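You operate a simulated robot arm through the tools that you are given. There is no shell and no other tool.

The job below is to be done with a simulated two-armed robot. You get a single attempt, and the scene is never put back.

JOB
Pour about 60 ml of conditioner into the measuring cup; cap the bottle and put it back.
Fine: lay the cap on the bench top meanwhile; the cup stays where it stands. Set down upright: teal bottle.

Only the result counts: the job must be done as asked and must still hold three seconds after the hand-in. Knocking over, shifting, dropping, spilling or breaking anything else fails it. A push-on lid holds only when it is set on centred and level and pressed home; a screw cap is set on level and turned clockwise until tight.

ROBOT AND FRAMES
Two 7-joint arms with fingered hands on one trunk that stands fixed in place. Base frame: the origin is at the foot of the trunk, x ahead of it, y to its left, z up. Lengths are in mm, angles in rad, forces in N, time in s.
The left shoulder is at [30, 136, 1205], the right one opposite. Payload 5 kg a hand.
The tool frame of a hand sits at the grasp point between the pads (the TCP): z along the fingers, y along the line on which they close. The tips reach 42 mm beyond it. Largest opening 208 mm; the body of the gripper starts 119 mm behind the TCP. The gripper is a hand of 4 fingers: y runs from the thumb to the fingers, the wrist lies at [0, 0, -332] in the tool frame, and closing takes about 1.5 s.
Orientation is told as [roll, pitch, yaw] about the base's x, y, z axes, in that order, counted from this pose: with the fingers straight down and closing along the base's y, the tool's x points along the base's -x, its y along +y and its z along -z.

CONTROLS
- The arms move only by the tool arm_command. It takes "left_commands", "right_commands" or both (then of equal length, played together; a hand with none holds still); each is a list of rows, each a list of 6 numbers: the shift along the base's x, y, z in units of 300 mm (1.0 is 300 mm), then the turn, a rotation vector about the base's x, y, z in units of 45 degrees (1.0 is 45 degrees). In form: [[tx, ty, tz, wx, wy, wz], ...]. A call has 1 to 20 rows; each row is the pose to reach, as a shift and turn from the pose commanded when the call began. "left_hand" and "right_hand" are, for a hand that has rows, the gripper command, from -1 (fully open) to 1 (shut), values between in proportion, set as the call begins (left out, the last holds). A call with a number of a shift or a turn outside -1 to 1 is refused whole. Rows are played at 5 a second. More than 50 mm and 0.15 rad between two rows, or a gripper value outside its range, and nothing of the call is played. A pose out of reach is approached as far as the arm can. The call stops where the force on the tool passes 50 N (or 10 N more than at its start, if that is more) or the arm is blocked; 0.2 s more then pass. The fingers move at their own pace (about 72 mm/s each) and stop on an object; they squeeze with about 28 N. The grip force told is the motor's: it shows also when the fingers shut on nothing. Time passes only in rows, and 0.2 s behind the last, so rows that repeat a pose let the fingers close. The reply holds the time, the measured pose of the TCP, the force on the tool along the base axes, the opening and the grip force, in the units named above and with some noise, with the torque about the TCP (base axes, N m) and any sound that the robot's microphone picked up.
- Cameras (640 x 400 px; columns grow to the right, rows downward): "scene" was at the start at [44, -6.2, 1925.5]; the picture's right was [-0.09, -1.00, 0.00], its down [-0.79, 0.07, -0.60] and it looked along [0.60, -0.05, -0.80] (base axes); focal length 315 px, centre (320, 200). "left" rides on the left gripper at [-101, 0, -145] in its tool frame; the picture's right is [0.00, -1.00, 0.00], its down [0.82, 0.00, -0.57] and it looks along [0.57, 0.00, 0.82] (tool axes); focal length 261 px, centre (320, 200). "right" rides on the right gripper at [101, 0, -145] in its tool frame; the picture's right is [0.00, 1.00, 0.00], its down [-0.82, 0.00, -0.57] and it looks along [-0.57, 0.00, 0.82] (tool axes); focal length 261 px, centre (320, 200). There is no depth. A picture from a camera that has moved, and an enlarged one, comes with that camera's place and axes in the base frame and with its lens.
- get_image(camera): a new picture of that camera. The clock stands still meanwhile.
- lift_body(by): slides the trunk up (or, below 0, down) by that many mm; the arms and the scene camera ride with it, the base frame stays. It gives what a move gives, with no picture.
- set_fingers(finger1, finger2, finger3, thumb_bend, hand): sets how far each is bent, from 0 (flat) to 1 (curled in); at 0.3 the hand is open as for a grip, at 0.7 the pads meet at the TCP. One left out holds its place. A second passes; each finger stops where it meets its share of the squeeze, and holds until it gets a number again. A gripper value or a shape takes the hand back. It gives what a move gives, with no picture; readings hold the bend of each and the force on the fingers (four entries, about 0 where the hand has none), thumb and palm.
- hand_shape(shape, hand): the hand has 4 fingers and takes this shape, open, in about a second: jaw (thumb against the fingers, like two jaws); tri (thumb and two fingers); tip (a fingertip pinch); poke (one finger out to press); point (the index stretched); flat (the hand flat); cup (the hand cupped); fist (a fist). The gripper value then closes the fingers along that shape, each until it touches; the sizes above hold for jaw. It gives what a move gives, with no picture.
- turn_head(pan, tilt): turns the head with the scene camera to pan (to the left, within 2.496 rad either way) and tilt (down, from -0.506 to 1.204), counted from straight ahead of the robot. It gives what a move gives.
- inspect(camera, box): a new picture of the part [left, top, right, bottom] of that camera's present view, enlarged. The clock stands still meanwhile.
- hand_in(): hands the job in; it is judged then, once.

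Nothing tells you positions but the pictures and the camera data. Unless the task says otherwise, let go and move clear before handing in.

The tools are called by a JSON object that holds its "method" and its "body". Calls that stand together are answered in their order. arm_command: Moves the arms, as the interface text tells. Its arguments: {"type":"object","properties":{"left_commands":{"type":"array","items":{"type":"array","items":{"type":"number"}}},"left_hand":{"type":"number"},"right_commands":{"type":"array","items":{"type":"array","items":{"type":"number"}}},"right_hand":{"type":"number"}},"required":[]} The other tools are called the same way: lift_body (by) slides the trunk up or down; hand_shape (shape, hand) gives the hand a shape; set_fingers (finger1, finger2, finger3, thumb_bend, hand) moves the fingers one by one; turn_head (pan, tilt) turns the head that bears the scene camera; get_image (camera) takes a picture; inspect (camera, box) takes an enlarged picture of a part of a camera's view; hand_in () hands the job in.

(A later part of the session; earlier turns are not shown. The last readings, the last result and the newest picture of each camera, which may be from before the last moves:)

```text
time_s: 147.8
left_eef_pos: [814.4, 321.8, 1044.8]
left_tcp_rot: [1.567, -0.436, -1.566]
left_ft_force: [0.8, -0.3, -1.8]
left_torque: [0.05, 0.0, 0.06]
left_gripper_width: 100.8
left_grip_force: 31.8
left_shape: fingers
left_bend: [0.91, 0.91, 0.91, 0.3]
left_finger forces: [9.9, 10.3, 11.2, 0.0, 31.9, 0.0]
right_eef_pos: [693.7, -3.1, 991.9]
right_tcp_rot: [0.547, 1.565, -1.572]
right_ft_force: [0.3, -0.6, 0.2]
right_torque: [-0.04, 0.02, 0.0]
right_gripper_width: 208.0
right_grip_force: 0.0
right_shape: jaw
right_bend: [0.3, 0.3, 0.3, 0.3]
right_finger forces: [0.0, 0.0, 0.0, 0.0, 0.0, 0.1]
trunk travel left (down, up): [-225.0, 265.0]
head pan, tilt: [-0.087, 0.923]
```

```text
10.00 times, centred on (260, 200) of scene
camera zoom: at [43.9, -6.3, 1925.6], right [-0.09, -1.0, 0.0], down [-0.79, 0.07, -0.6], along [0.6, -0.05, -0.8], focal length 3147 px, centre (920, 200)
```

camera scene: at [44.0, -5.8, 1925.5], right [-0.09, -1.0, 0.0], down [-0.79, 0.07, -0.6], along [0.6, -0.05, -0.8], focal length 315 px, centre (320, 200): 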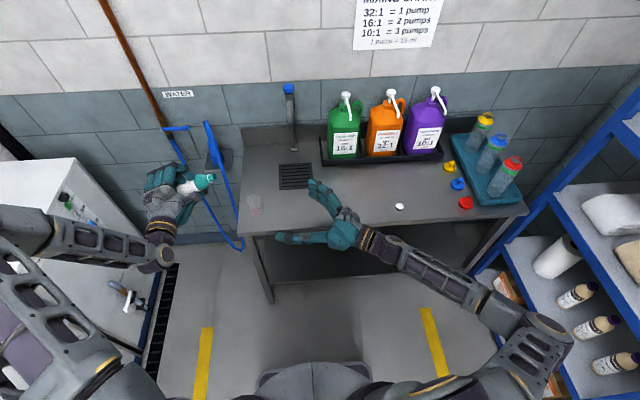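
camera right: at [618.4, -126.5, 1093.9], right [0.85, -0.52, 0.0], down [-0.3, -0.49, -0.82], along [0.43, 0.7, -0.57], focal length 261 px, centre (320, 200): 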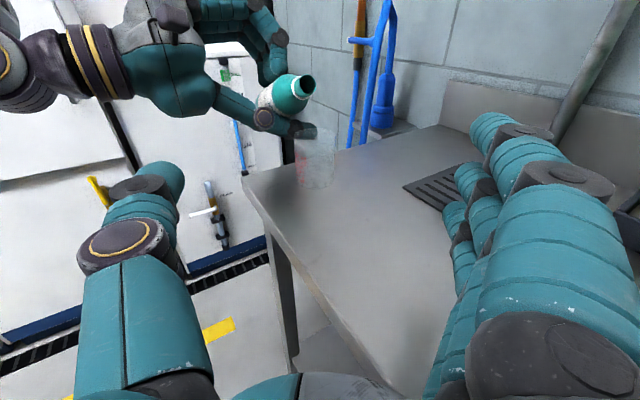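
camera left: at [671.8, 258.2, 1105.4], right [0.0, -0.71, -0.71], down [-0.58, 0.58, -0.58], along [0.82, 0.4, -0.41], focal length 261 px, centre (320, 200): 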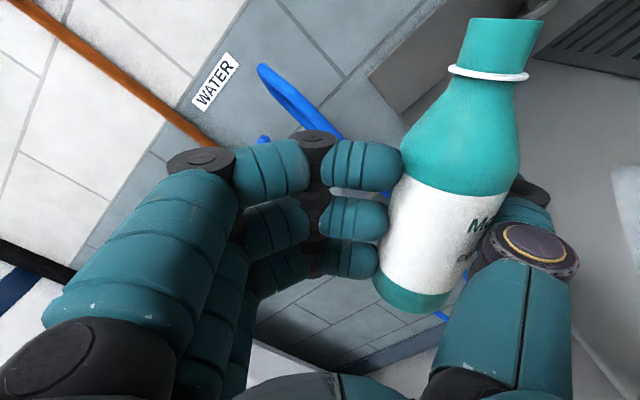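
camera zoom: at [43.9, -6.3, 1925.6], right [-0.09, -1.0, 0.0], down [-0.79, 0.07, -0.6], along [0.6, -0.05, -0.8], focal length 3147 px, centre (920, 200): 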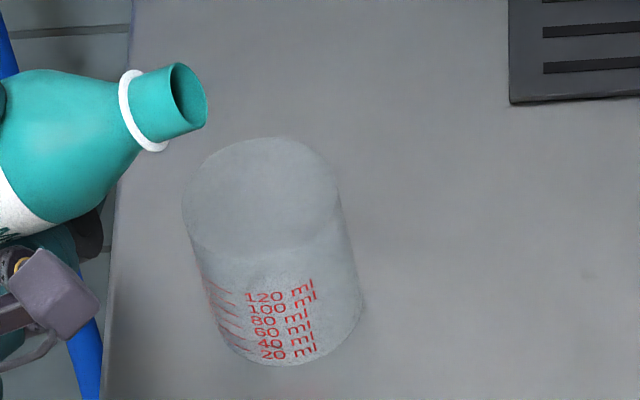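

Both views show the lip properly over the cup, about 45 mm above the rim, with the thumb behind and clear. I'll tilt to 75° about the lip, nudging it slightly toward the cup's centre.

{"method": "arm_command", "body": {"left_commands": [[-0.003, -0.015, 0.019, 0.074, 0, 0], [-0.007, -0.031, 0.037, 0.148, 0, 0], [-0.01, -0.046, 0.056, 0.222, 0, 0], [-0.01, -0.046, 0.056, 0.222, 0, 0]]}}

{"method": "inspect", "body": {"camera": "right", "box": [240, 60, 390, 200]}}

{"method": "inspect", "body": {"camera": "scene", "box": [240, 180, 280, 220]}}

```text
time_s: 148.8
left_eef_pos: [813.9, 307.3, 1061.1]
left_tcp_rot: [1.567, -0.261, -1.565]
left_ft_force: [0.5, -0.5, -1.0]
left_torque: [-0.02, -0.04, -0.02]
left_gripper_width: 100.8
left_grip_force: 31.4
left_shape: fingers
left_bend: [0.91, 0.91, 0.91, 0.3]
left_finger forces: [9.7, 10.3, 11.2, 0.0, 31.9, 0.0]
right_eef_pos: [693.3, -2.3, 991.3]
right_tcp_rot: [0.519, 1.566, -1.602]
right_ft_force: [-0.2, -0.4, -0.1]
right_torque: [-0.04, 0.03, 0.0]
right_gripper_width: 207.7
right_grip_force: 0.1
right_shape: jaw
right_bend: [0.3, 0.3, 0.3, 0.3]
right_finger forces: [0.1, 0.0, 0.0, 0.1, 0.1, 0.0]
trunk travel left (down, up): [-225.0, 265.0]
head pan, tilt: [-0.087, 0.923]
```

```text
2.86 times, centred on (315, 130) of right
camera zoom: at [618.6, -126.0, 1093.8], right [0.85, -0.52, 0.0], down [-0.3, -0.49, -0.82], along [0.43, 0.7, -0.58], focal length 745 px, centre (334, 400)
```

zoom: 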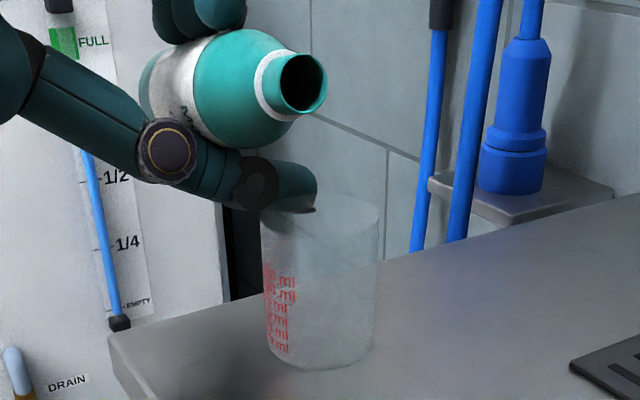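

```text
10.00 times, centred on (260, 200) of scene
camera zoom: at [44.2, -5.7, 1925.5], right [-0.09, -1.0, 0.0], down [-0.79, 0.07, -0.6], along [0.6, -0.05, -0.8], focal length 3147 px, centre (920, 200)
```

zoom: 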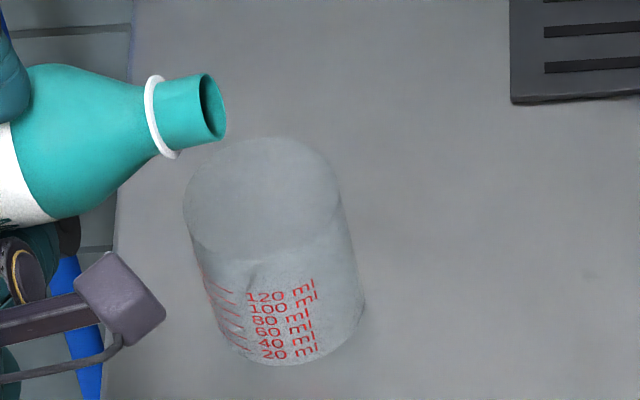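

No flow at 75°. I'll go on to 80°, rotating about the lip.

{"method": "arm_command", "body": {"left_commands": [[0, -0.01, 0.017, 0.056, 0, 0], [0, -0.019, 0.034, 0.111, 0, 0], [0, -0.019, 0.034, 0.111, 0, 0], [0, -0.019, 0.034, 0.111, 0, 0]]}}

{"method": "inspect", "body": {"camera": "right", "box": [240, 60, 390, 200]}}

{"method": "inspect", "body": {"camera": "scene", "box": [240, 180, 280, 220]}}

```text
time_s: 149.8
left_eef_pos: [813.3, 301.9, 1073.2]
left_tcp_rot: [1.567, -0.173, -1.564]
left_ft_force: [-0.3, 0.4, -0.8]
left_torque: [-0.02, 0.0, -0.02]
left_gripper_width: 100.8
left_grip_force: 31.9
left_shape: fingers
left_bend: [0.91, 0.91, 0.91, 0.3]
left_finger forces: [9.8, 10.3, 11.1, 0.0, 32.0, 0.1]
right_eef_pos: [694.0, -3.0, 992.7]
right_tcp_rot: [0.53, 1.564, -1.591]
right_ft_force: [-0.6, -0.4, -0.4]
right_torque: [-0.01, 0.02, 0.0]
right_gripper_width: 207.7
right_grip_force: 0.0
right_shape: jaw
right_bend: [0.3, 0.3, 0.3, 0.3]
right_finger forces: [0.0, 0.0, 0.0, 0.1, 0.1, 0.1]
trunk travel left (down, up): [-225.0, 265.0]
head pan, tilt: [-0.087, 0.923]
```

```text
2.86 times, centred on (315, 130) of right
camera zoom: at [618.5, -126.4, 1093.8], right [0.85, -0.52, 0.0], down [-0.3, -0.49, -0.82], along [0.43, 0.7, -0.58], focal length 745 px, centre (334, 400)
```

zoom: 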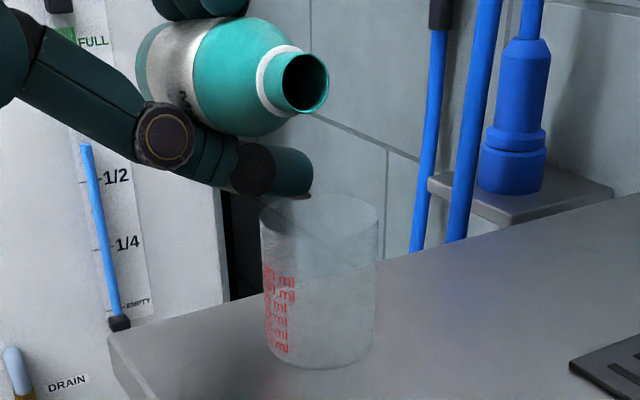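

```text
10.00 times, centred on (260, 200) of scene
camera zoom: at [44.1, -6.2, 1925.5], right [-0.09, -1.0, 0.0], down [-0.79, 0.07, -0.6], along [0.6, -0.05, -0.8], focal length 3147 px, centre (920, 200)
```

zoom: 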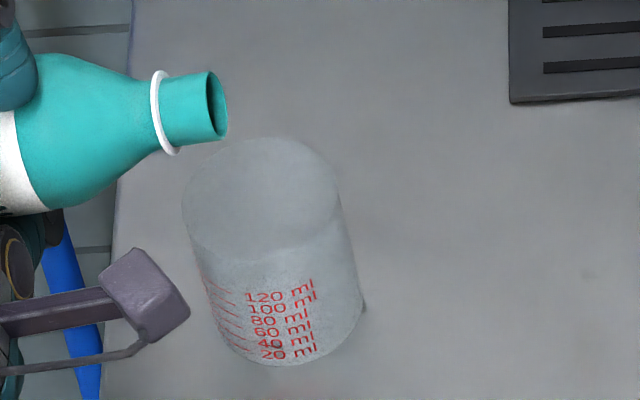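

{"method": "arm_command", "body": {"left_commands": [[0, -0.011, 0.005, 0.056, 0, 0], [0, -0.022, 0.009, 0.111, 0, 0], [0, -0.022, 0.009, 0.111, 0, 0], [0, -0.022, 0.009, 0.111, 0, 0]]}}

{"method": "inspect", "body": {"camera": "right", "box": [240, 60, 390, 200]}}

{"method": "inspect", "body": {"camera": "scene", "box": [240, 180, 280, 220]}}

```text
time_s: 150.8
left_eef_pos: [813.0, 294.9, 1074.5]
left_tcp_rot: [1.567, -0.086, -1.566]
left_ft_force: [0.4, -0.2, -2.1]
left_torque: [-0.01, -0.06, -0.02]
left_gripper_width: 100.6
left_grip_force: 31.4
left_shape: fingers
left_bend: [0.91, 0.91, 0.91, 0.3]
left_finger forces: [9.8, 10.3, 11.2, 0.0, 31.9, 0.1]
right_eef_pos: [693.9, -3.0, 992.7]
right_tcp_rot: [0.525, 1.565, -1.594]
right_ft_force: [0.9, -0.1, -0.4]
right_torque: [0.06, 0.01, -0.01]
right_gripper_width: 207.5
right_grip_force: 0.2
right_shape: jaw
right_bend: [0.3, 0.3, 0.3, 0.3]
right_finger forces: [0.0, 0.0, 0.0, 0.0, 0.0, 0.1]
trunk travel left (down, up): [-225.0, 265.0]
head pan, tilt: [-0.087, 0.923]
```

```text
2.86 times, centred on (315, 130) of right
camera zoom: at [618.5, -126.4, 1093.8], right [0.85, -0.52, 0.0], down [-0.3, -0.49, -0.82], along [0.43, 0.7, -0.58], focal length 745 px, centre (334, 400)
```

zoom: 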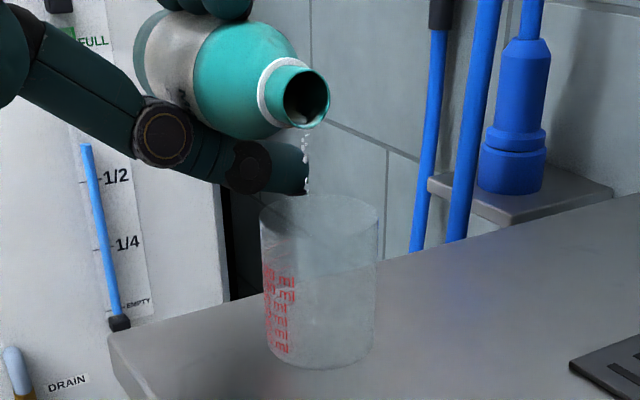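

```text
10.00 times, centred on (260, 200) of scene
camera zoom: at [44.1, -6.1, 1925.5], right [-0.09, -1.0, 0.0], down [-0.79, 0.07, -0.6], along [0.6, -0.05, -0.8], focal length 3147 px, centre (920, 200)
```

zoom: 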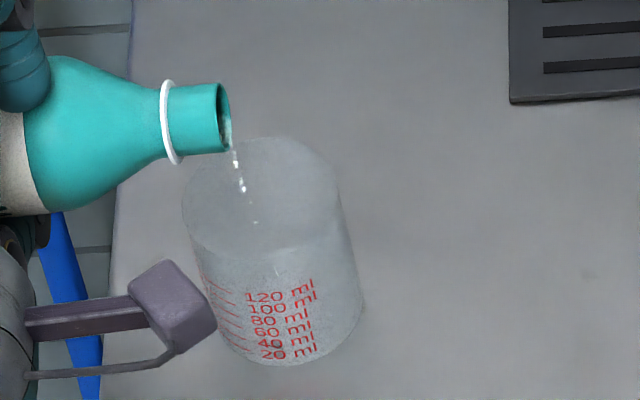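

Flow has just started at 85°, with drops falling into the middle of the cup. I'll hold here briefly and watch.

{"method": "arm_command", "body": {"left_commands": [[0, 0, 0, 0, 0, 0], [0, 0, 0, 0, 0, 0], [0, 0, 0, 0, 0, 0]]}}

{"method": "inspect", "body": {"camera": "right", "box": [270, 90, 370, 200]}}

{"method": "inspect", "body": {"camera": "scene", "box": [240, 185, 280, 220]}}

```text
time_s: 151.6
left_eef_pos: [812.6, 295.8, 1074.8]
left_tcp_rot: [1.566, -0.087, -1.566]
left_ft_force: [0.1, 0.3, -2.1]
left_torque: [-0.03, -0.04, 0.03]
left_gripper_width: 100.9
left_grip_force: 31.4
left_shape: fingers
left_bend: [0.91, 0.91, 0.91, 0.3]
left_finger forces: [9.8, 10.3, 11.2, 0.0, 31.9, 0.1]
right_eef_pos: [694.1, -2.7, 992.6]
right_tcp_rot: [0.521, 1.565, -1.597]
right_ft_force: [0.1, -0.6, 0.2]
right_torque: [-0.02, -0.03, 0.02]
right_gripper_width: 207.9
right_grip_force: 0.1
right_shape: jaw
right_bend: [0.3, 0.3, 0.3, 0.3]
right_finger forces: [0.0, 0.0, 0.1, 0.0, 0.0, 0.1]
trunk travel left (down, up): [-225.0, 265.0]
head pan, tilt: [-0.087, 0.923]
```

```text
3.64 times, centred on (320, 145) of right
camera zoom: at [618.5, -126.3, 1093.8], right [0.85, -0.52, 0.0], down [-0.3, -0.49, -0.82], along [0.43, 0.7, -0.58], focal length 948 px, centre (320, 400)
```

zoom: 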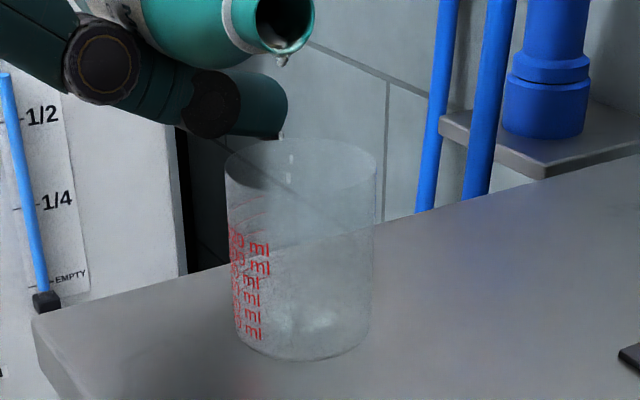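

```text
11.43 times, centred on (260, 202) of scene
camera zoom: at [44.1, -6.1, 1925.5], right [-0.09, -1.0, 0.0], down [-0.79, 0.07, -0.6], along [0.6, -0.05, -0.8], focal length 3597 px, centre (1006, 171)
```

zoom: 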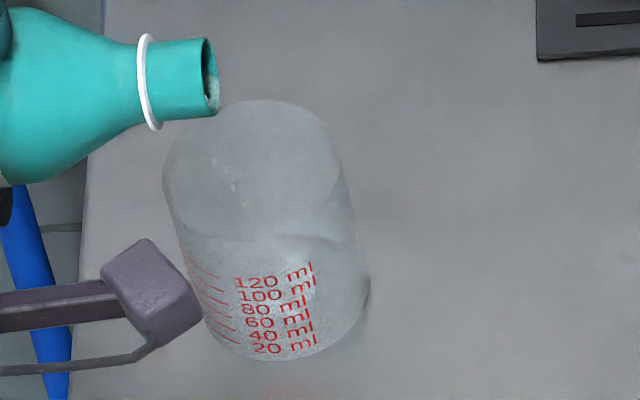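

A little liquid is collecting in the cup. I'll tilt 2.5° further and hold for a moment.

{"method": "arm_command", "body": {"left_commands": [[0, -0.012, 0.016, 0.056, 0, 0], [0, -0.012, 0.016, 0.056, 0, 0], [0, -0.012, 0.016, 0.056, 0, 0], [0, -0.012, 0.016, 0.056, 0, 0], [0, -0.012, 0.016, 0.056, 0, 0]]}}

{"method": "inspect", "body": {"camera": "right", "box": [270, 90, 370, 200]}}

{"method": "inspect", "body": {"camera": "scene", "box": [240, 185, 280, 220]}}

```text
time_s: 152.8
left_eef_pos: [813.0, 291.0, 1080.0]
left_tcp_rot: [1.567, -0.043, -1.565]
left_ft_force: [-1.0, -0.7, -1.2]
left_torque: [0.01, -0.02, 0.04]
left_gripper_width: 100.7
left_grip_force: 32.0
left_shape: fingers
left_bend: [0.91, 0.91, 0.91, 0.3]
left_finger forces: [9.8, 10.3, 11.2, 0.0, 31.9, 0.0]
right_eef_pos: [693.9, -3.2, 992.6]
right_tcp_rot: [0.53, 1.564, -1.59]
right_ft_force: [0.2, 0.3, 0.1]
right_torque: [0.03, -0.02, 0.02]
right_gripper_width: 207.8
right_grip_force: 0.1
right_shape: jaw
right_bend: [0.3, 0.3, 0.3, 0.3]
right_finger forces: [0.0, 0.0, 0.0, 0.1, 0.0, 0.0]
trunk travel left (down, up): [-225.0, 265.0]
head pan, tilt: [-0.087, 0.923]
```

```text
3.64 times, centred on (320, 145) of right
camera zoom: at [618.5, -126.4, 1093.8], right [0.85, -0.52, 0.0], down [-0.3, -0.49, -0.82], along [0.43, 0.7, -0.58], focal length 948 px, centre (320, 400)
```

zoom: 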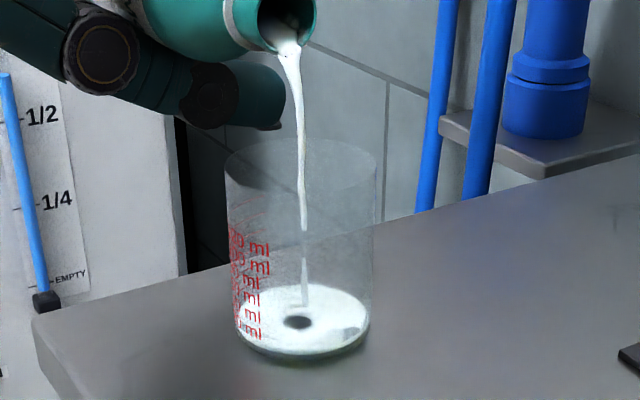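

```text
11.43 times, centred on (260, 202) of scene
camera zoom: at [44.0, -6.2, 1925.5], right [-0.09, -1.0, 0.0], down [-0.79, 0.07, -0.6], along [0.6, -0.05, -0.8], focal length 3597 px, centre (1006, 171)
```

zoom: 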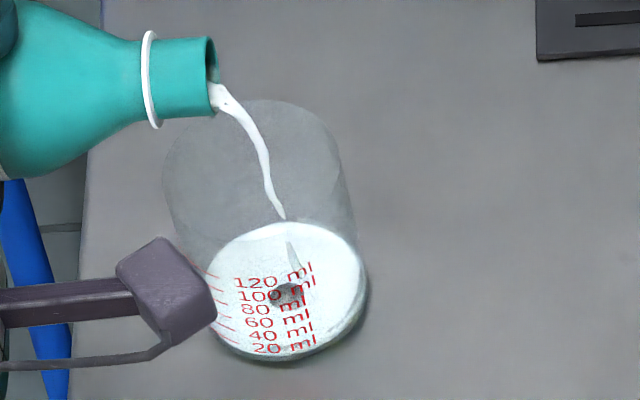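

A steady stream is flowing and the level is already around 20–25 ml. I'll advance in very short steps now.

{"method": "arm_command", "body": {"left_commands": [[0, 0, 0, 0, 0, 0]]}}

{"method": "inspect", "body": {"camera": "right", "box": [290, 130, 350, 200]}}

{"method": "inspect", "body": {"camera": "scene", "box": [245, 195, 277, 220]}}

```text
time_s: 153.2
left_eef_pos: [813.1, 291.5, 1079.3]
left_tcp_rot: [1.567, -0.042, -1.567]
left_ft_force: [-0.2, 0.0, -2.2]
left_torque: [-0.03, -0.02, -0.04]
left_gripper_width: 100.9
left_grip_force: 31.8
left_shape: fingers
left_bend: [0.91, 0.91, 0.91, 0.3]
left_finger forces: [9.9, 10.3, 11.2, 0.0, 31.9, 0.0]
right_eef_pos: [694.1, -3.8, 992.2]
right_tcp_rot: [0.53, 1.565, -1.589]
right_ft_force: [-0.7, -0.2, 0.1]
right_torque: [0.0, 0.01, -0.02]
right_gripper_width: 207.8
right_grip_force: 0.1
right_shape: jaw
right_bend: [0.3, 0.3, 0.3, 0.3]
right_finger forces: [0.0, 0.0, 0.1, 0.1, 0.0, 0.1]
trunk travel left (down, up): [-225.0, 265.0]
head pan, tilt: [-0.087, 0.923]
```

```text
5.71 times, centred on (320, 165) of right
camera zoom: at [618.5, -126.4, 1093.8], right [0.85, -0.52, 0.0], down [-0.3, -0.49, -0.82], along [0.43, 0.7, -0.58], focal length 1489 px, centre (320, 400)
```

zoom: 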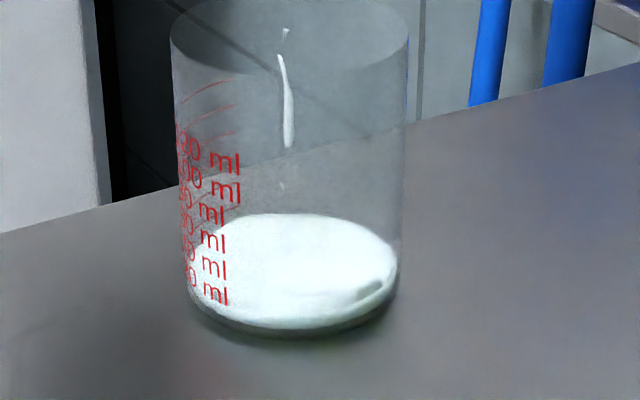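

```text
16.00 times, centred on (261, 208) of scene
camera zoom: at [44.1, -6.1, 1925.5], right [-0.09, -1.0, 0.0], down [-0.79, 0.07, -0.6], along [0.6, -0.05, -0.8], focal length 5035 px, centre (1264, 80)
```

zoom: 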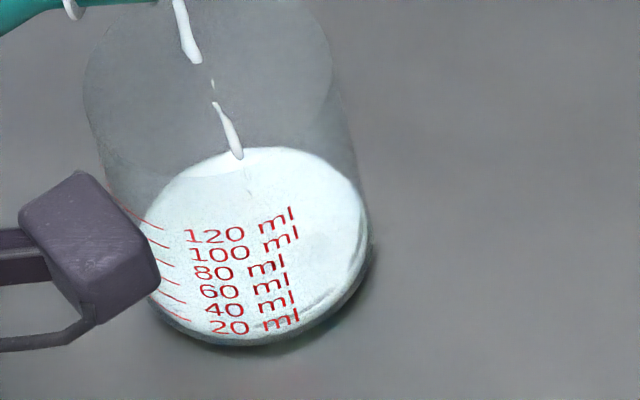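

The stream is thinning again and the level is about 10 ml. I'll hold a little longer at this tilt.

{"method": "arm_command", "body": {"left_commands": [[0, 0, 0, 0, 0, 0], [0, 0, 0, 0, 0, 0], [0, 0, 0, 0, 0, 0]]}}

{"method": "inspect", "body": {"camera": "right", "box": [290, 130, 350, 200]}}

{"method": "inspect", "body": {"camera": "scene", "box": [235, 185, 285, 220]}}

```text
time_s: 154.0
left_eef_pos: [812.8, 290.9, 1079.7]
left_tcp_rot: [1.568, -0.042, -1.565]
left_ft_force: [0.0, 0.4, -1.2]
left_torque: [0.04, 0.0, -0.01]
left_gripper_width: 100.6
left_grip_force: 32.1
left_shape: fingers
left_bend: [0.91, 0.91, 0.91, 0.3]
left_finger forces: [9.8, 10.3, 11.3, 0.0, 32.0, 0.0]
right_eef_pos: [694.2, -4.5, 993.6]
right_tcp_rot: [0.53, 1.566, -1.591]
right_ft_force: [0.0, 0.6, -0.4]
right_torque: [-0.01, -0.01, 0.01]
right_gripper_width: 208.0
right_grip_force: 0.1
right_shape: jaw
right_bend: [0.3, 0.3, 0.3, 0.3]
right_finger forces: [0.1, 0.1, 0.1, 0.0, 0.1, 0.0]
trunk travel left (down, up): [-225.0, 265.0]
head pan, tilt: [-0.087, 0.923]
```

```text
5.71 times, centred on (320, 165) of right
camera zoom: at [618.5, -126.3, 1093.8], right [0.85, -0.52, 0.0], down [-0.3, -0.49, -0.82], along [0.43, 0.7, -0.58], focal length 1489 px, centre (320, 400)
```

zoom: 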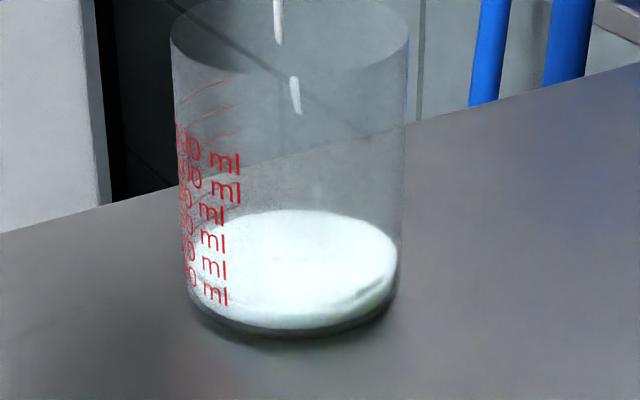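

```text
11.43 times, centred on (260, 202) of scene
camera zoom: at [44.1, -6.1, 1925.5], right [-0.09, -1.0, 0.0], down [-0.79, 0.07, -0.6], along [0.6, -0.05, -0.8], focal length 3597 px, centre (1006, 171)
```

zoom: 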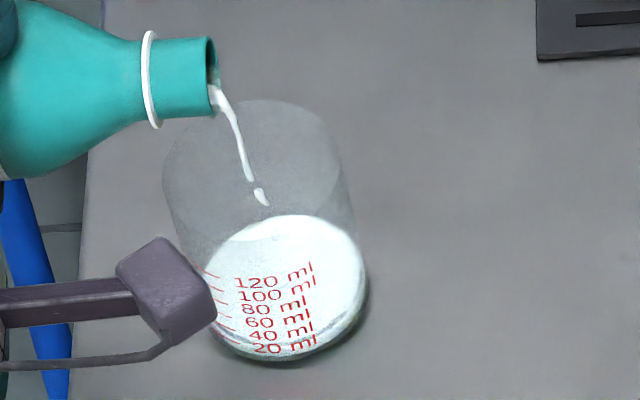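

About 12 ml so far with a thin stream. I'll tilt another 2.5° to 90°.

{"method": "arm_command", "body": {"left_commands": [[0, -0.013, 0.015, 0.056, 0, 0], [0, -0.013, 0.015, 0.056, 0, 0]]}}

{"method": "inspect", "body": {"camera": "right", "box": [290, 130, 350, 200]}}

{"method": "inspect", "body": {"camera": "scene", "box": [235, 185, 285, 220]}}

```text
time_s: 154.6
left_eef_pos: [812.5, 286.0, 1082.7]
left_tcp_rot: [1.57, 0.0, -1.566]
left_ft_force: [0.7, -0.3, -2.8]
left_torque: [0.01, -0.02, -0.02]
left_gripper_width: 100.8
left_grip_force: 31.9
left_shape: fingers
left_bend: [0.91, 0.91, 0.91, 0.3]
left_finger forces: [9.9, 10.3, 11.3, 0.0, 31.9, 0.0]
right_eef_pos: [693.5, -3.1, 992.9]
right_tcp_rot: [0.525, 1.566, -1.596]
right_ft_force: [-0.2, 0.8, 0.6]
right_torque: [-0.03, 0.02, 0.02]
right_gripper_width: 207.9
right_grip_force: 0.1
right_shape: jaw
right_bend: [0.3, 0.3, 0.3, 0.3]
right_finger forces: [0.0, 0.1, 0.1, 0.0, 0.0, 0.1]
trunk travel left (down, up): [-225.0, 265.0]
head pan, tilt: [-0.087, 0.923]
```

```text
5.71 times, centred on (320, 165) of right
camera zoom: at [618.6, -126.0, 1093.8], right [0.85, -0.52, 0.0], down [-0.3, -0.49, -0.82], along [0.43, 0.7, -0.58], focal length 1489 px, centre (320, 400)
```

zoom: 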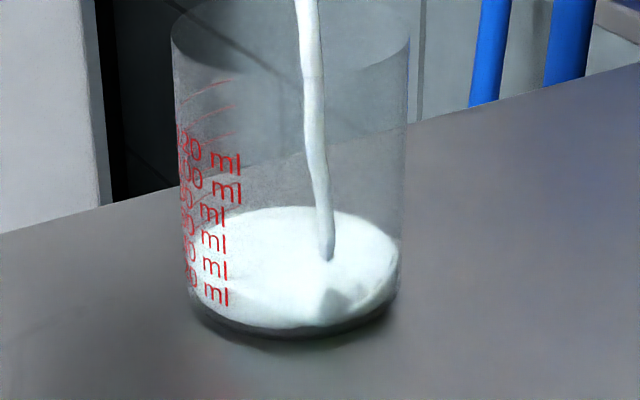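

```text
11.43 times, centred on (260, 202) of scene
camera zoom: at [44.2, -5.5, 1925.5], right [-0.09, -1.0, 0.0], down [-0.79, 0.07, -0.6], along [0.6, -0.05, -0.8], focal length 3597 px, centre (1006, 171)
```

zoom: 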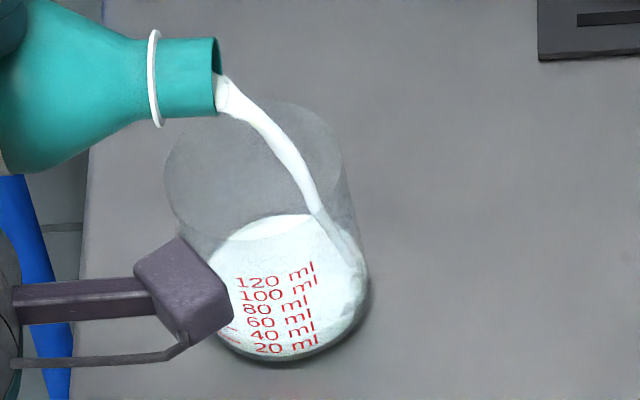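

A strong stream flows now, landing toward the cup's far side. I'll shift the lip 6 mm back toward +y for margin and hold briefly.

{"method": "arm_command", "body": {"left_commands": [[0, 0.02, 0, 0, 0, 0], [0, 0.02, 0, 0, 0, 0]]}}

{"method": "inspect", "body": {"camera": "right", "box": [290, 130, 350, 200]}}

{"method": "inspect", "body": {"camera": "scene", "box": [235, 185, 285, 220]}}

```text
time_s: 155.2
left_eef_pos: [812.6, 293.2, 1083.5]
left_tcp_rot: [1.569, 0.002, -1.565]
left_ft_force: [-0.2, -0.2, -0.9]
left_torque: [0.03, 0.0, 0.05]
left_gripper_width: 100.9
left_grip_force: 31.6
left_shape: fingers
left_bend: [0.91, 0.91, 0.91, 0.3]
left_finger forces: [9.9, 10.3, 11.2, 0.0, 31.9, 0.0]
right_eef_pos: [693.6, -3.6, 992.3]
right_tcp_rot: [0.523, 1.567, -1.596]
right_ft_force: [0.8, -1.2, 0.3]
right_torque: [0.0, 0.02, 0.0]
right_gripper_width: 207.6
right_grip_force: 0.0
right_shape: jaw
right_bend: [0.3, 0.3, 0.3, 0.3]
right_finger forces: [0.0, 0.0, 0.1, 0.1, 0.0, 0.0]
trunk travel left (down, up): [-225.0, 265.0]
head pan, tilt: [-0.087, 0.923]
```

```text
5.71 times, centred on (320, 165) of right
camera zoom: at [618.5, -126.6, 1093.8], right [0.85, -0.52, 0.0], down [-0.3, -0.49, -0.82], along [0.43, 0.7, -0.57], focal length 1489 px, centre (320, 400)
```

zoom: 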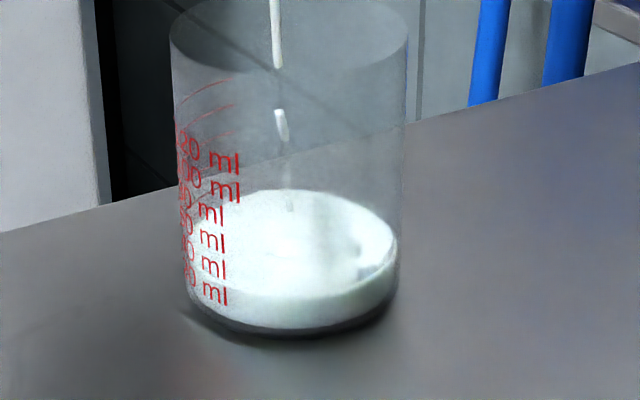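

```text
11.43 times, centred on (260, 202) of scene
camera zoom: at [44.1, -6.5, 1925.5], right [-0.09, -1.0, 0.0], down [-0.79, 0.07, -0.6], along [0.6, -0.05, -0.8], focal length 3597 px, centre (1006, 171)
```

zoom: 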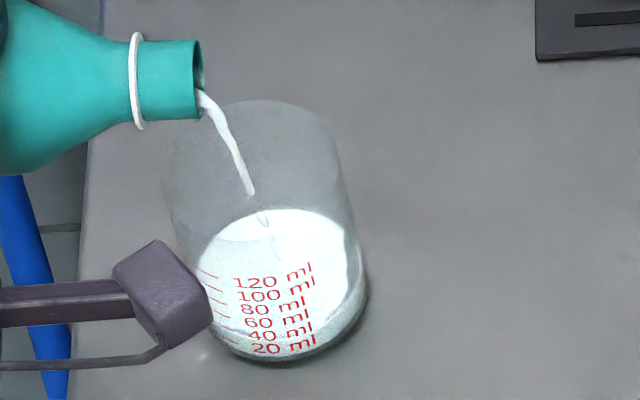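

The level rose quickly. I'll read it more precisely at higher zoom while the clock is stopped.

{"method": "inspect", "body": {"camera": "right", "box": [298, 150, 338, 190]}}

{"method": "inspect", "body": {"camera": "scene", "box": [250, 202, 274, 218]}}

```text
10.00 times, centred on (318, 170) of right
camera zoom: at [618.5, -126.6, 1093.8], right [0.85, -0.52, 0.0], down [-0.3, -0.49, -0.82], along [0.43, 0.7, -0.57], focal length 2606 px, centre (340, 500)
```

zoom: 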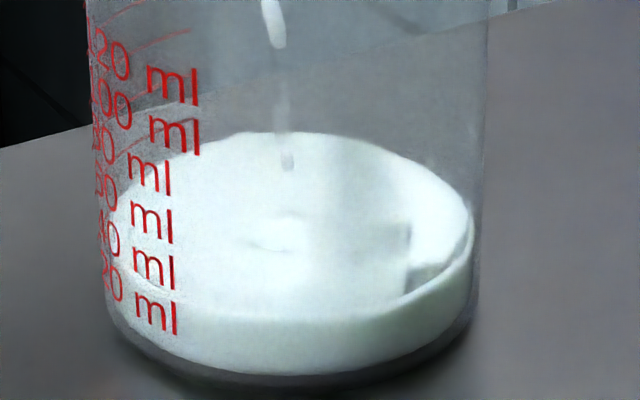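

```text
16.00 times, centred on (262, 210) of scene
camera zoom: at [44.1, -6.5, 1925.5], right [-0.09, -1.0, 0.0], down [-0.79, 0.07, -0.6], along [0.6, -0.05, -0.8], focal length 5035 px, centre (1248, 40)
```

zoom: 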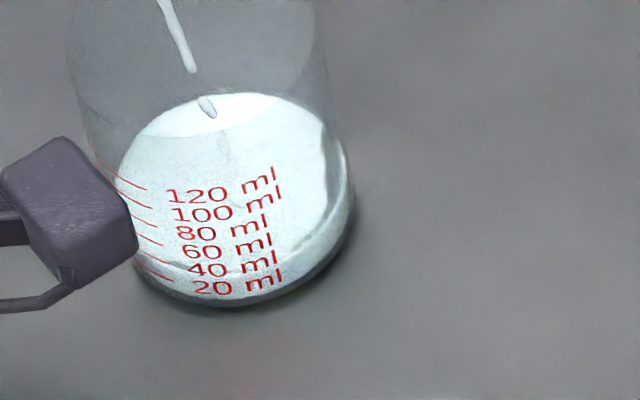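

The level reads about 32 ml on the marks in both views. I'll hold at 90° a little longer.

{"method": "arm_command", "body": {"left_commands": [[0, 0, 0, 0, 0, 0], [0, 0, 0, 0, 0, 0], [0, 0, 0, 0, 0, 0]]}}

{"method": "inspect", "body": {"camera": "right", "box": [298, 150, 338, 190]}}

{"method": "inspect", "body": {"camera": "scene", "box": [240, 190, 280, 220]}}

```text
time_s: 156.0
left_eef_pos: [813.0, 293.2, 1083.9]
left_tcp_rot: [1.569, 0.001, -1.567]
left_ft_force: [0.0, -0.9, -0.1]
left_torque: [0.01, -0.02, 0.0]
left_gripper_width: 100.6
left_grip_force: 31.6
left_shape: fingers
left_bend: [0.91, 0.91, 0.91, 0.3]
left_finger forces: [9.9, 10.4, 11.2, 0.1, 31.8, 0.1]
right_eef_pos: [693.9, -3.4, 993.6]
right_tcp_rot: [0.527, 1.565, -1.593]
right_ft_force: [0.1, -0.7, -0.4]
right_torque: [-0.03, 0.02, -0.03]
right_gripper_width: 207.7
right_grip_force: 0.0
right_shape: jaw
right_bend: [0.3, 0.3, 0.3, 0.3]
right_finger forces: [0.1, 0.0, 0.0, 0.1, 0.0, 0.1]
trunk travel left (down, up): [-225.0, 265.0]
head pan, tilt: [-0.087, 0.923]
```

```text
10.00 times, centred on (318, 170) of right
camera zoom: at [618.5, -126.4, 1093.8], right [0.85, -0.52, 0.0], down [-0.3, -0.49, -0.82], along [0.43, 0.7, -0.58], focal length 2606 px, centre (340, 500)
```

zoom: 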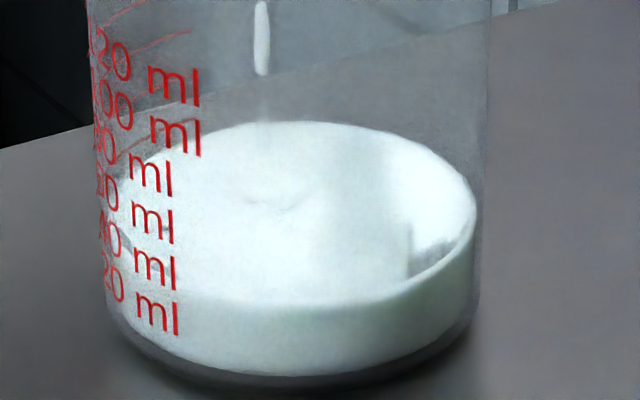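

```text
13.33 times, centred on (260, 205) of scene
camera zoom: at [44.1, -6.2, 1925.5], right [-0.09, -1.0, 0.0], down [-0.79, 0.07, -0.6], along [0.6, -0.05, -0.8], focal length 4196 px, centre (1120, 133)
```

zoom: 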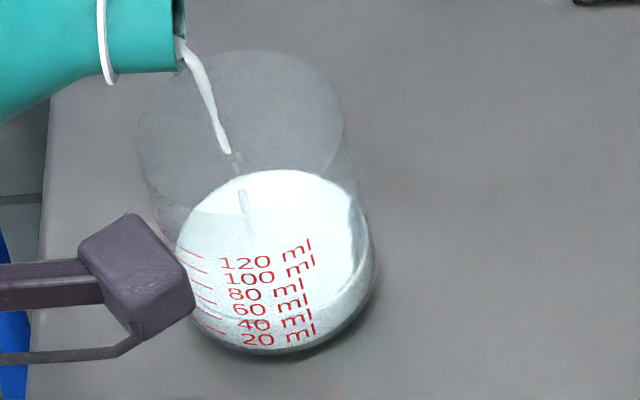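

I want an accurate reading of the tick lines, so I'll zoom in further on the marks.

{"method": "inspect", "body": {"camera": "scene", "box": [252, 206, 270, 218]}}

{"method": "inspect", "body": {"camera": "right", "box": [302, 160, 326, 190]}}

```text
16.00 times, centred on (261, 212) of scene
camera zoom: at [44.1, -6.2, 1925.5], right [-0.09, -1.0, 0.0], down [-0.79, 0.07, -0.6], along [0.6, -0.05, -0.8], focal length 5035 px, centre (1264, 8)
```

zoom: 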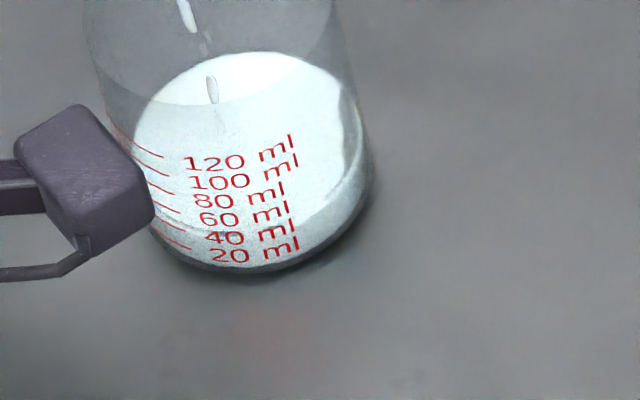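

```text
13.33 times, centred on (314, 175) of right
camera zoom: at [618.5, -126.4, 1093.8], right [0.85, -0.52, 0.0], down [-0.3, -0.49, -0.82], along [0.43, 0.7, -0.58], focal length 3475 px, centre (400, 533)
```

zoom: 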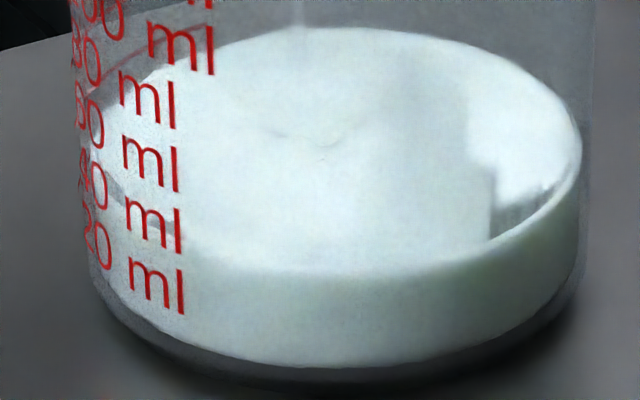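

The tick labels are centred on their marks, and the level sits at about 38 ml with a thin stream still running. I'll hold another second.

{"method": "arm_command", "body": {"left_commands": [[0, 0, 0, 0, 0, 0], [0, 0, 0, 0, 0, 0], [0, 0, 0, 0, 0, 0], [0, 0, 0, 0, 0, 0]]}}

{"method": "inspect", "body": {"camera": "right", "box": [302, 160, 326, 190]}}

{"method": "inspect", "body": {"camera": "scene", "box": [240, 190, 280, 220]}}

```text
time_s: 157.0
left_eef_pos: [812.9, 293.0, 1084.5]
left_tcp_rot: [1.571, 0.003, -1.566]
left_ft_force: [-0.1, 0.3, -1.2]
left_torque: [0.0, -0.02, -0.01]
left_gripper_width: 100.7
left_grip_force: 31.8
left_shape: fingers
left_bend: [0.91, 0.91, 0.91, 0.3]
left_finger forces: [10.0, 10.3, 11.2, 0.1, 31.8, 0.0]
right_eef_pos: [694.8, -3.2, 993.4]
right_tcp_rot: [0.53, 1.566, -1.59]
right_ft_force: [-0.3, -0.5, 0.2]
right_torque: [-0.01, -0.02, -0.02]
right_gripper_width: 207.5
right_grip_force: 0.1
right_shape: jaw
right_bend: [0.3, 0.3, 0.3, 0.3]
right_finger forces: [0.0, 0.0, 0.0, 0.0, 0.1, 0.0]
trunk travel left (down, up): [-225.0, 265.0]
head pan, tilt: [-0.087, 0.923]
```

```text
13.33 times, centred on (314, 175) of right
camera zoom: at [618.5, -126.3, 1093.8], right [0.85, -0.52, 0.0], down [-0.3, -0.49, -0.82], along [0.43, 0.7, -0.58], focal length 3475 px, centre (400, 533)
```

zoom: 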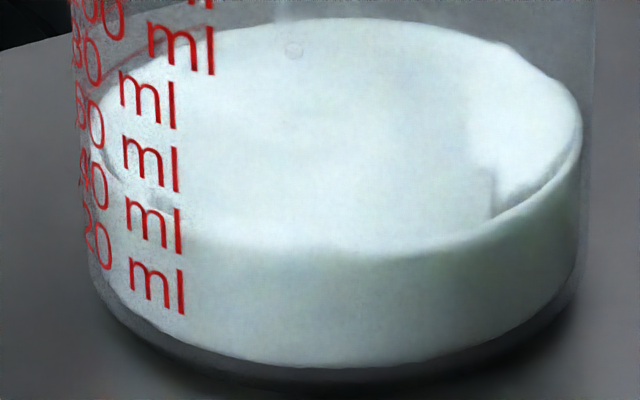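

```text
13.33 times, centred on (260, 205) of scene
camera zoom: at [44.1, -6.1, 1925.5], right [-0.09, -1.0, 0.0], down [-0.79, 0.07, -0.6], along [0.6, -0.05, -0.8], focal length 4196 px, centre (1120, 133)
```

zoom: 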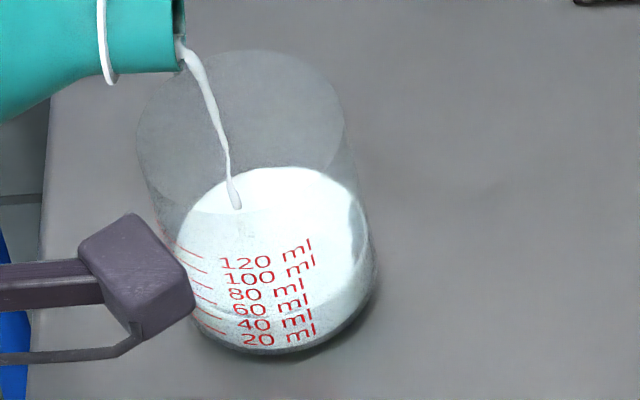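

Around 44 ml now, rising about 6 ml per second. I'll hold another 1.2 s.

{"method": "arm_command", "body": {"left_commands": [[0, 0, 0, 0, 0, 0], [0, 0, 0, 0, 0, 0], [0, 0, 0, 0, 0, 0], [0, 0, 0, 0, 0, 0], [0, 0, 0, 0, 0, 0]]}}

{"method": "inspect", "body": {"camera": "right", "box": [302, 160, 326, 190]}}

{"method": "inspect", "body": {"camera": "scene", "box": [240, 190, 280, 220]}}

```text
time_s: 158.2
left_eef_pos: [812.5, 292.6, 1083.6]
left_tcp_rot: [1.568, 0.002, -1.566]
left_ft_force: [0.2, 0.2, -1.3]
left_torque: [0.02, 0.0, 0.04]
left_gripper_width: 100.8
left_grip_force: 31.6
left_shape: fingers
left_bend: [0.91, 0.91, 0.91, 0.3]
left_finger forces: [9.9, 10.5, 11.4, 0.0, 31.7, 0.1]
right_eef_pos: [693.8, -3.4, 992.3]
right_tcp_rot: [0.534, 1.565, -1.588]
right_ft_force: [0.3, -0.6, 0.4]
right_torque: [0.0, -0.04, 0.04]
right_gripper_width: 207.8
right_grip_force: 0.0
right_shape: jaw
right_bend: [0.3, 0.3, 0.3, 0.3]
right_finger forces: [0.0, 0.1, 0.0, 0.1, 0.0, 0.0]
trunk travel left (down, up): [-225.0, 265.0]
head pan, tilt: [-0.087, 0.923]
```

```text
13.33 times, centred on (314, 175) of right
camera zoom: at [618.5, -126.3, 1093.8], right [0.85, -0.52, 0.0], down [-0.3, -0.49, -0.82], along [0.43, 0.7, -0.58], focal length 3475 px, centre (400, 533)
```

zoom: 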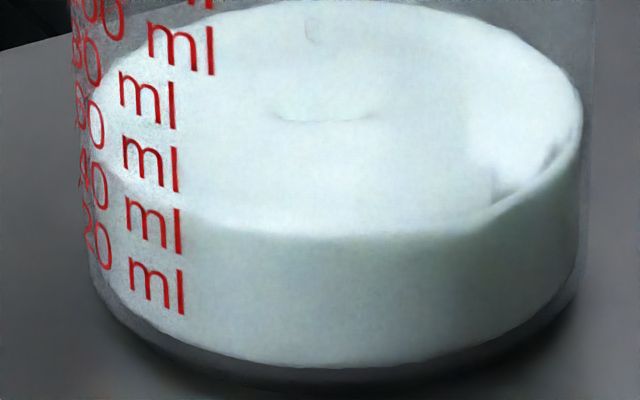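

```text
13.33 times, centred on (260, 205) of scene
camera zoom: at [44.1, -6.1, 1925.5], right [-0.09, -1.0, 0.0], down [-0.79, 0.07, -0.6], along [0.6, -0.05, -0.8], focal length 4196 px, centre (1120, 133)
```

zoom: 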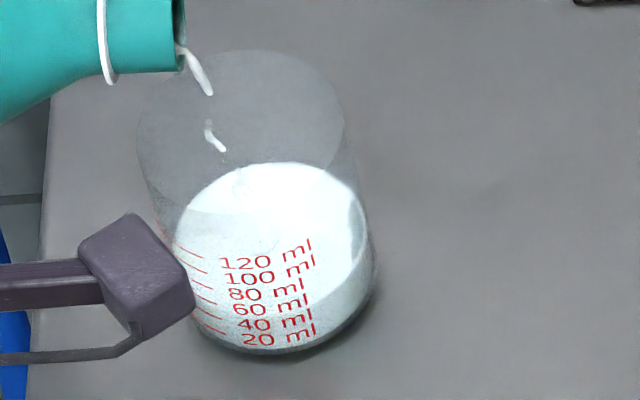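

About 50 ml now. I'll hold one more second and then re-read.

{"method": "arm_command", "body": {"left_commands": [[0, 0, 0, 0, 0, 0], [0, 0, 0, 0, 0, 0], [0, 0, 0, 0, 0, 0], [0, 0, 0, 0, 0, 0]]}}

{"method": "inspect", "body": {"camera": "right", "box": [302, 160, 326, 190]}}

{"method": "inspect", "body": {"camera": "scene", "box": [252, 206, 270, 218]}}

```text
time_s: 159.2
left_eef_pos: [813.0, 293.1, 1083.5]
left_tcp_rot: [1.569, 0.001, -1.565]
left_ft_force: [0.9, -0.1, -0.7]
left_torque: [0.01, -0.03, -0.01]
left_gripper_width: 100.9
left_grip_force: 31.6
left_shape: fingers
left_bend: [0.91, 0.91, 0.91, 0.3]
left_finger forces: [9.9, 10.5, 11.3, 0.0, 31.8, 0.1]
right_eef_pos: [692.4, -3.6, 993.4]
right_tcp_rot: [0.528, 1.564, -1.591]
right_ft_force: [-0.8, 0.1, -0.9]
right_torque: [-0.03, -0.02, -0.03]
right_gripper_width: 207.9
right_grip_force: 0.1
right_shape: jaw
right_bend: [0.3, 0.3, 0.3, 0.3]
right_finger forces: [0.1, 0.0, 0.0, 0.0, 0.1, 0.0]
trunk travel left (down, up): [-225.0, 265.0]
head pan, tilt: [-0.087, 0.923]
```

```text
13.33 times, centred on (314, 175) of right
camera zoom: at [618.5, -126.3, 1093.8], right [0.85, -0.52, 0.0], down [-0.3, -0.49, -0.82], along [0.43, 0.7, -0.58], focal length 3475 px, centre (400, 533)
```

zoom: 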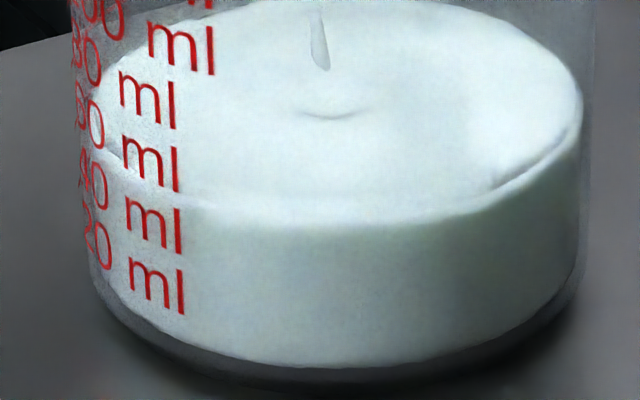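

```text
16.00 times, centred on (261, 212) of scene
camera zoom: at [44.1, -6.1, 1925.5], right [-0.09, -1.0, 0.0], down [-0.79, 0.07, -0.6], along [0.6, -0.05, -0.8], focal length 5035 px, centre (1264, 8)
```

zoom: 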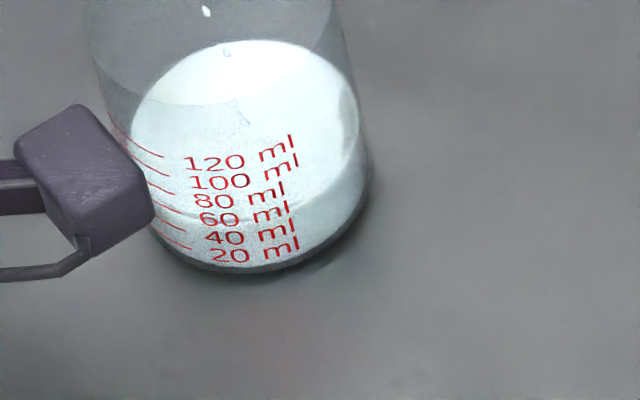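

Correcting for the wall thickness, the true content is about 50 ml. I'll hold about 1.4 s more.

{"method": "arm_command", "body": {"left_commands": [[0, 0, 0, 0, 0, 0], [0, 0, 0, 0, 0, 0], [0, 0, 0, 0, 0, 0], [0, 0, 0, 0, 0, 0], [0, 0, 0, 0, 0, 0], [0, 0, 0, 0, 0, 0]]}}

{"method": "inspect", "body": {"camera": "right", "box": [302, 160, 326, 190]}}

{"method": "inspect", "body": {"camera": "scene", "box": [240, 190, 280, 220]}}

```text
time_s: 160.6
left_eef_pos: [812.6, 294.0, 1083.7]
left_tcp_rot: [1.57, 0.001, -1.565]
left_ft_force: [0.7, -0.5, -0.8]
left_torque: [0.01, -0.02, 0.06]
left_gripper_width: 100.7
left_grip_force: 32.0
left_shape: fingers
left_bend: [0.91, 0.91, 0.91, 0.3]
left_finger forces: [9.9, 10.4, 11.3, 0.0, 31.7, 0.0]
right_eef_pos: [693.6, -3.4, 992.6]
right_tcp_rot: [0.535, 1.566, -1.583]
right_ft_force: [-0.1, 0.4, -0.4]
right_torque: [-0.02, -0.01, 0.02]
right_gripper_width: 207.7
right_grip_force: 0.0
right_shape: jaw
right_bend: [0.3, 0.3, 0.3, 0.3]
right_finger forces: [0.1, 0.0, 0.0, 0.1, 0.0, 0.0]
trunk travel left (down, up): [-225.0, 265.0]
head pan, tilt: [-0.087, 0.923]
```

```text
13.33 times, centred on (314, 175) of right
camera zoom: at [618.5, -126.3, 1093.8], right [0.85, -0.52, 0.0], down [-0.3, -0.49, -0.82], along [0.43, 0.7, -0.58], focal length 3475 px, centre (400, 533)
```

zoom: 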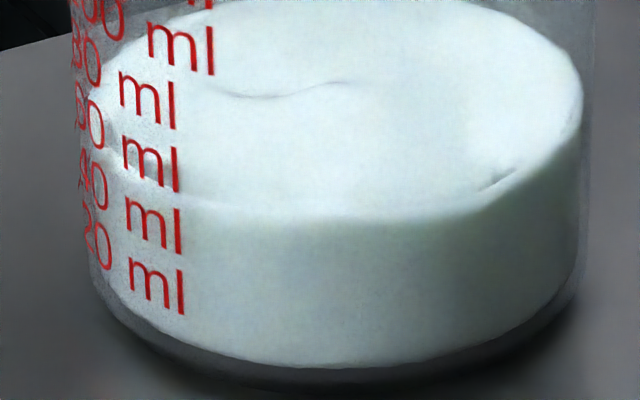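

```text
13.33 times, centred on (260, 205) of scene
camera zoom: at [44.1, -6.1, 1925.5], right [-0.09, -1.0, 0.0], down [-0.79, 0.07, -0.6], along [0.6, -0.05, -0.8], focal length 4196 px, centre (1120, 133)
```

zoom: 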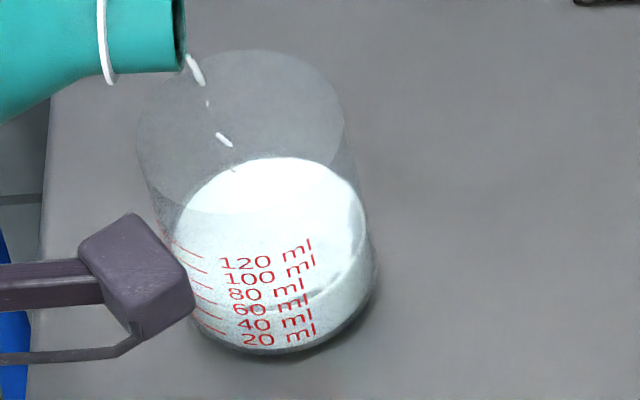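

Flow has slowed to drips at roughly 52 ml. A tiny extra tilt of about 0.6° should release the remaining amount.

{"method": "arm_command", "body": {"left_commands": [[0, -0.003, 0.003, 0.013, 0, 0], [0, -0.003, 0.003, 0.013, 0, 0], [0, -0.003, 0.003, 0.013, 0, 0], [0, -0.003, 0.003, 0.013, 0, 0]]}}

{"method": "inspect", "body": {"camera": "right", "box": [302, 160, 326, 190]}}

{"method": "inspect", "body": {"camera": "scene", "box": [240, 190, 280, 220]}}

```text
time_s: 161.6
left_eef_pos: [813.8, 291.9, 1084.3]
left_tcp_rot: [1.57, 0.013, -1.567]
left_ft_force: [-0.3, -0.3, -1.5]
left_torque: [0.03, -0.02, -0.01]
left_gripper_width: 100.7
left_grip_force: 32.3
left_shape: fingers
left_bend: [0.91, 0.91, 0.91, 0.3]
left_finger forces: [9.9, 10.4, 11.3, 0.0, 31.8, 0.0]
right_eef_pos: [693.5, -3.4, 991.3]
right_tcp_rot: [0.535, 1.567, -1.583]
right_ft_force: [0.0, 0.4, -0.3]
right_torque: [0.02, 0.04, 0.02]
right_gripper_width: 208.0
right_grip_force: 0.1
right_shape: jaw
right_bend: [0.3, 0.3, 0.3, 0.3]
right_finger forces: [0.1, 0.0, 0.1, 0.1, 0.0, 0.1]
trunk travel left (down, up): [-225.0, 265.0]
head pan, tilt: [-0.087, 0.923]
```

```text
13.33 times, centred on (314, 175) of right
camera zoom: at [618.5, -126.3, 1093.8], right [0.85, -0.52, 0.0], down [-0.3, -0.49, -0.82], along [0.43, 0.7, -0.58], focal length 3475 px, centre (400, 533)
```

zoom: 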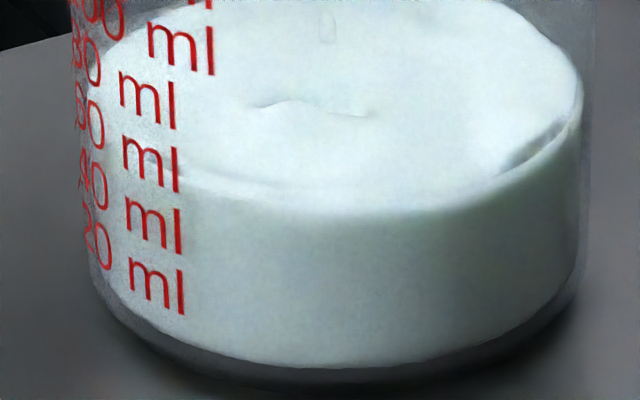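

```text
13.33 times, centred on (260, 205) of scene
camera zoom: at [44.1, -6.0, 1925.5], right [-0.09, -1.0, 0.0], down [-0.79, 0.07, -0.6], along [0.6, -0.05, -0.8], focal length 4196 px, centre (1120, 133)
```

zoom: 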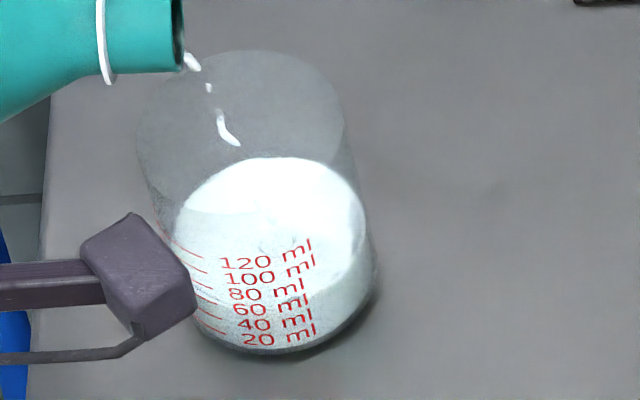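

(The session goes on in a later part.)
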